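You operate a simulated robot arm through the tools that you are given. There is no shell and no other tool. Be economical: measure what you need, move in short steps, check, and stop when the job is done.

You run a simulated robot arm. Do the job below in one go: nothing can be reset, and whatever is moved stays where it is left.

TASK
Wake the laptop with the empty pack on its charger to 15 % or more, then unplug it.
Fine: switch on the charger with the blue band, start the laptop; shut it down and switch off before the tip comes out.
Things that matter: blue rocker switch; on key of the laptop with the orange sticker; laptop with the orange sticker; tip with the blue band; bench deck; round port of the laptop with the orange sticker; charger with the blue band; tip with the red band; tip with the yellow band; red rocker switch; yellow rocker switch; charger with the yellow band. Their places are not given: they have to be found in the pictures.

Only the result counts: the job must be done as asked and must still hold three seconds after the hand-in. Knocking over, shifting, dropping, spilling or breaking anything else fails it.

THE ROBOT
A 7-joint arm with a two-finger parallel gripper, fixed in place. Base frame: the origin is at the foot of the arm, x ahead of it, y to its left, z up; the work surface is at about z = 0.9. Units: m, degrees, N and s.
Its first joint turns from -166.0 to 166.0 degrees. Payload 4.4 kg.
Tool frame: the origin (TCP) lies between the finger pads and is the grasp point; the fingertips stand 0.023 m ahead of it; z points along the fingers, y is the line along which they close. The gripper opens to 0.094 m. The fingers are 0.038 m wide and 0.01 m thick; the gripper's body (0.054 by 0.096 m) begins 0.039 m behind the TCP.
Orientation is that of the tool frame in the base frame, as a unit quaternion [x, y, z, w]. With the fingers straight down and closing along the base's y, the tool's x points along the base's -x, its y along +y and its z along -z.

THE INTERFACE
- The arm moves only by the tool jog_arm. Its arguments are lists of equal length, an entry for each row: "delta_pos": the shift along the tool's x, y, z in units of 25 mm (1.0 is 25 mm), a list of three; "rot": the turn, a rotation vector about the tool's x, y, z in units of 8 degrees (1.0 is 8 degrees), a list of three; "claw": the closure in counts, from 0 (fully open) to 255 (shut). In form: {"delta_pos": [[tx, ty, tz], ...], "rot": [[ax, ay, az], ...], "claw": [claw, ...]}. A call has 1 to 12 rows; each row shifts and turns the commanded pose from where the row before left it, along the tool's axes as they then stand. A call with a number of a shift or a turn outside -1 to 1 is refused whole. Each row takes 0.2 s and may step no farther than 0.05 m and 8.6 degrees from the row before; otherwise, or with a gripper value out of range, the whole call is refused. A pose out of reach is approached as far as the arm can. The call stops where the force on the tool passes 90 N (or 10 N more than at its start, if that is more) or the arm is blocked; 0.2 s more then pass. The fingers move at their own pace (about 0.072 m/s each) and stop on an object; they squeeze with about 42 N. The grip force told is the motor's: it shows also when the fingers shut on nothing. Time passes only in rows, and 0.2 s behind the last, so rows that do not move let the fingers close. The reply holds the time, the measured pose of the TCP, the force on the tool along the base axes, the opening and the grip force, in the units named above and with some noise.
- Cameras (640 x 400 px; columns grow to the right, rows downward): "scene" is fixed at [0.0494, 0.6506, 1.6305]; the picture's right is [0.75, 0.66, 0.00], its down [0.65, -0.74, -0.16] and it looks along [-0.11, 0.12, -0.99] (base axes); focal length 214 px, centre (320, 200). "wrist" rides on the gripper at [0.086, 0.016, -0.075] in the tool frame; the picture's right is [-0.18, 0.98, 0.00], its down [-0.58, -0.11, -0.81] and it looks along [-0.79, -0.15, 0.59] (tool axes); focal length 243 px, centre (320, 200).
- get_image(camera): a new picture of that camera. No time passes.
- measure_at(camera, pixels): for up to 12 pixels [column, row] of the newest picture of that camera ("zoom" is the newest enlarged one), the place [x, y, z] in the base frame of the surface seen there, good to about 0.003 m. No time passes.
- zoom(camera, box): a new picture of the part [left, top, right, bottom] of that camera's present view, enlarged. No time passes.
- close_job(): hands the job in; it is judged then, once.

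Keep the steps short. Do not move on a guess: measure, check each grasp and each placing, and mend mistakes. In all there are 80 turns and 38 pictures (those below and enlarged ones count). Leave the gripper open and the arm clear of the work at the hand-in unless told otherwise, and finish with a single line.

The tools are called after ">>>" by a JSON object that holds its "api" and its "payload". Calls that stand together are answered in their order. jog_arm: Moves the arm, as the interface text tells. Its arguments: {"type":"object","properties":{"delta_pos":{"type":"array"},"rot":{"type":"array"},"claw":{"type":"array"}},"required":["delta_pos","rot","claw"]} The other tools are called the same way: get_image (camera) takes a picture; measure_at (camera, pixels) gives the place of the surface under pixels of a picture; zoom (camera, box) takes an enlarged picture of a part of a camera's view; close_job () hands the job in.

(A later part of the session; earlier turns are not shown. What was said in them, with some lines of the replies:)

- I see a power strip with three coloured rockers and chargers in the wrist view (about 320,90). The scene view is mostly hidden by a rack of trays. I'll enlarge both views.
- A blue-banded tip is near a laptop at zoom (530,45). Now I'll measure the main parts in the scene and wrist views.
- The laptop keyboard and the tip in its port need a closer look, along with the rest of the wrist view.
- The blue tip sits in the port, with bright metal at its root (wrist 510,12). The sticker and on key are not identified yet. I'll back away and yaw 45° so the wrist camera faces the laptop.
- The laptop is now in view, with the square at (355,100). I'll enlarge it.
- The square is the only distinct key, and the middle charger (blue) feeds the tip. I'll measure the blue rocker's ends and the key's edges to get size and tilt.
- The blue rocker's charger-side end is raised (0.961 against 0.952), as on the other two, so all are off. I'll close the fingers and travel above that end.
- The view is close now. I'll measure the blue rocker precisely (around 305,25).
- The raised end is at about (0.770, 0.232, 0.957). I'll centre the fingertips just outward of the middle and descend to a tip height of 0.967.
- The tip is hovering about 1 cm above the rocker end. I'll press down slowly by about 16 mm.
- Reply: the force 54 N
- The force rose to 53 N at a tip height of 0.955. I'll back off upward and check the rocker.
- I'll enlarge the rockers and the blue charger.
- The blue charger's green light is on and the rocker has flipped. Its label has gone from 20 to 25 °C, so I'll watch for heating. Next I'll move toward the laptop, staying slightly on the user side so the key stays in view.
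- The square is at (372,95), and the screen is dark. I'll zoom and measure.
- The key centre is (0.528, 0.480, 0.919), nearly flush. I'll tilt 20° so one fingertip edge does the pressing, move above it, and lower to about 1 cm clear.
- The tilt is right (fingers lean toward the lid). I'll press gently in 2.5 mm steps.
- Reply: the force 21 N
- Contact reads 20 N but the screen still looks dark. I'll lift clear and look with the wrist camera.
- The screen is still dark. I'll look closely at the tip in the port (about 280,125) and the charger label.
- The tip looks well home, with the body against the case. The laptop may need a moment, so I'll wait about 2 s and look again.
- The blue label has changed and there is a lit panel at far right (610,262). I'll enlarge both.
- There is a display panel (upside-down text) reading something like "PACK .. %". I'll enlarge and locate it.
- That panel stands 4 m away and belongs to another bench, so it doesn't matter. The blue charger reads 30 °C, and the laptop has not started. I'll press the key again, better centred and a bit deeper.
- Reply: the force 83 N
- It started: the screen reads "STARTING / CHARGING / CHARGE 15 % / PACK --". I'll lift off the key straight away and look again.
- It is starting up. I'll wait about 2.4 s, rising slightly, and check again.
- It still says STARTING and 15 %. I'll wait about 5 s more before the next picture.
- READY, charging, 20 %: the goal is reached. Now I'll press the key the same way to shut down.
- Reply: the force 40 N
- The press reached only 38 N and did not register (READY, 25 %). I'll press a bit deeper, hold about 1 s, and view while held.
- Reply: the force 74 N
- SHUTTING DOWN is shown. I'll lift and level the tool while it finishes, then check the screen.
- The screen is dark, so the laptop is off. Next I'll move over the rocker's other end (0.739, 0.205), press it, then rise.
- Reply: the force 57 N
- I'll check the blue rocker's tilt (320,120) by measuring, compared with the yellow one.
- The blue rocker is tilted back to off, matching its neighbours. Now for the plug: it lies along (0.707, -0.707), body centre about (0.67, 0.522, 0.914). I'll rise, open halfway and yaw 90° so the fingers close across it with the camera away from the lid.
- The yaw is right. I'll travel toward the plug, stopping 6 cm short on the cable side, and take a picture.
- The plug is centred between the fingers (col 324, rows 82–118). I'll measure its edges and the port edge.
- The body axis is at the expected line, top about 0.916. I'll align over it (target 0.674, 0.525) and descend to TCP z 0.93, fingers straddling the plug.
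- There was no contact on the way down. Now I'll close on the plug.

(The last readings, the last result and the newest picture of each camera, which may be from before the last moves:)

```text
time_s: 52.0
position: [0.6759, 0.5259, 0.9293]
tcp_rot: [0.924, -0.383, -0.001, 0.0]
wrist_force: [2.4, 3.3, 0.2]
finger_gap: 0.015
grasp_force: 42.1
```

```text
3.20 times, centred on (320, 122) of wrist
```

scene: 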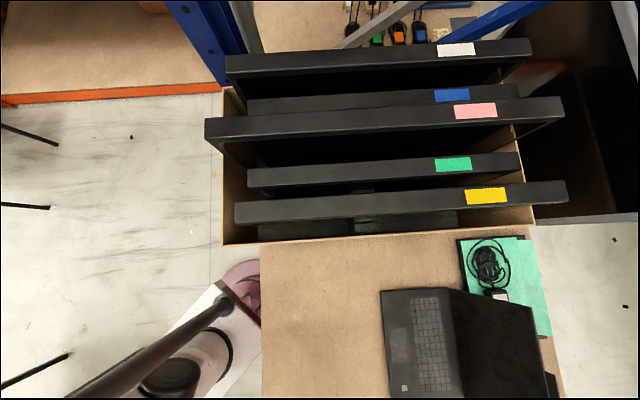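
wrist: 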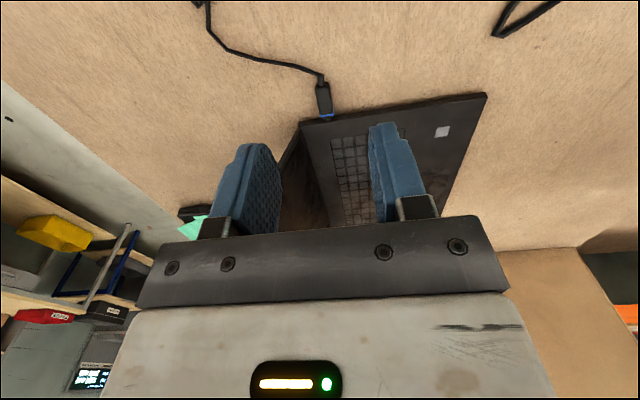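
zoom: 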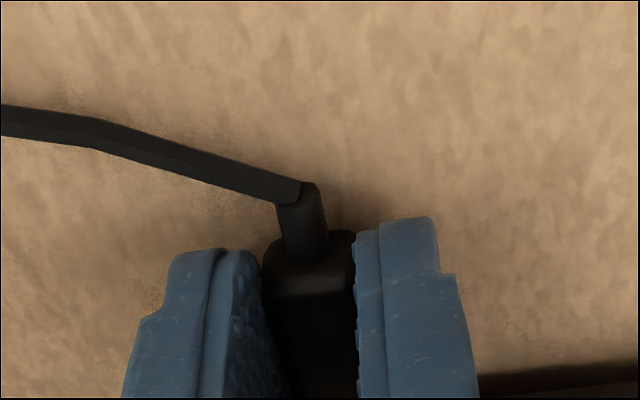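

The plug is held (gap 15 mm). I'll pull straight out along the tool's +x in small steps, 35 mm.

>>> {"api": "jog_arm", "payload": {"delta_pos": [[0.12, 0, 0], [0.12, 0, 0], [0.12, 0, 0], [0.12, 0, 0], [0.12, 0, 0], [0.12, 0, 0], [0.12, 0, 0], [0.12, 0, 0], [0.12, 0, 0], [0.12, 0, 0], [0.12, 0, 0], [0.12, 0, 0]], "rot": [[0, 0, 0], [0, 0, 0], [0, 0, 0], [0, 0, 0], [0, 0, 0], [0, 0, 0], [0, 0, 0], [0, 0, 0], [0, 0, 0], [0, 0, 0], [0, 0, 0], [0, 0, 0]], "claw": [255, 255, 255, 255, 255, 255, 255, 255, 255, 255, 255, 255]}}

>>> {"api": "zoom", "payload": {"camera": "scene", "box": [340, 280, 560, 400]}}

```text
time_s: 54.6
position: [0.7016, 0.4982, 0.9278]
tcp_rot: [0.924, -0.383, 0.0, -0.001]
wrist_force: [-0.2, -0.8, -0.3]
finger_gap: 0.0149
grasp_force: 42.1
```

```text
2.91 times, centred on (450, 340) of scene
```

zoom: 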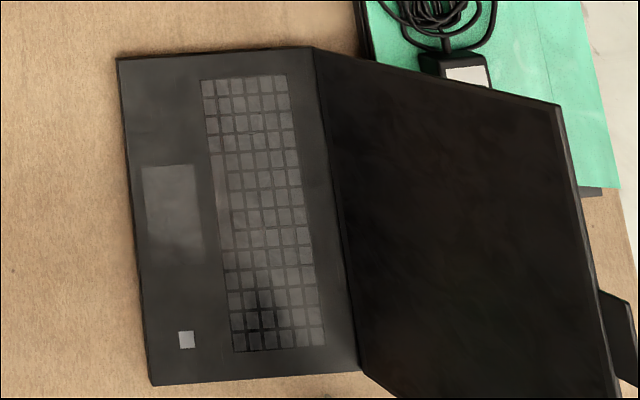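

The tip is out and the laptop has not moved. The plug hangs about 1–2 mm above the deck, so I'll lower slightly, open, and rise straight up.

>>> {"api": "jog_arm", "payload": {"delta_pos": [[0, 0, 0.04], [0, 0, 0], [0, 0, 0], [0, 0, 0], [0, 0, 0], [0, 0, -0.5], [0, 0, -1], [0, 0, -1], [0, 0, -1], [0, 0, -1], [0.5, 0, -1], [0.5, 0, -1]], "rot": [[0, 0, 0], [0, 0, 0], [0, 0, 0], [0, 0, 0], [0, 0, 0], [0, 0, 0], [0, 0, 0], [0, 0, 0], [0, 0, 0], [0, 0, 0], [0, 0, 0], [0, 0, 0]], "claw": [255, 255, 120, 120, 120, 120, 120, 60, 0, 0, 0, 0]}}

>>> {"api": "get_image", "payload": {"camera": "wrist"}}

```text
time_s: 57.2
position: [0.7199, 0.4807, 1.0873]
tcp_rot: [0.924, -0.383, 0.0, 0.0]
wrist_force: [-0.1, 0.3, -0.2]
finger_gap: 0.0939
grasp_force: 0.0
```

```text
2 pictures are left
```

wrist: 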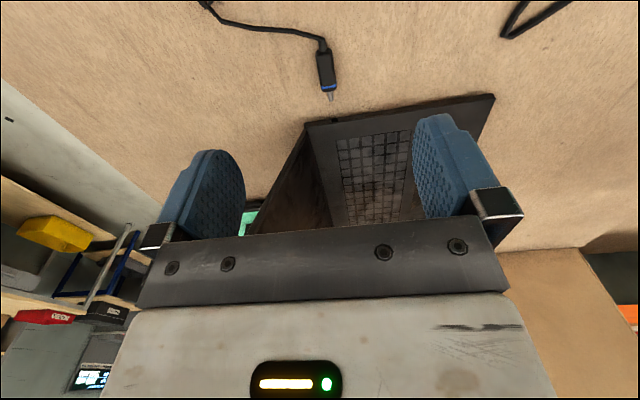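

The tip lies free on the deck, clear of the port (330,95), and the laptop is in place. I'll raise the arm further clear, then hand in.

>>> {"api": "jog_arm", "payload": {"delta_pos": [[0.5, 0, -1], [0.5, 0, -1], [0.5, 0, -1], [0.5, 0, -1], [0.5, 0, -1], [0, 0, 0]], "rot": [[0, 0, 0], [0, 0, 0], [0, 0, 0], [0, 0, 0], [0, 0, 0], [0, 0, 0]], "claw": [0, 0, 0, 0, 0, 0]}}

>>> {"api": "close_job", "payload": {}}

```text
time_s: 58.6
position: [0.7639, 0.4375, 1.2156]
tcp_rot: [0.924, -0.383, 0.0, 0.0]
wrist_force: [-0.8, -0.2, -0.4]
finger_gap: 0.0941
grasp_force: 0.0
```

```text
The job is handed in.
```

Job handed in: the laptop charged to 25 % and was shut down, the blue charger was switched off, then the tip was pulled and left on the deck; I never saw the orange sticker, but this was the only laptop on the bench.
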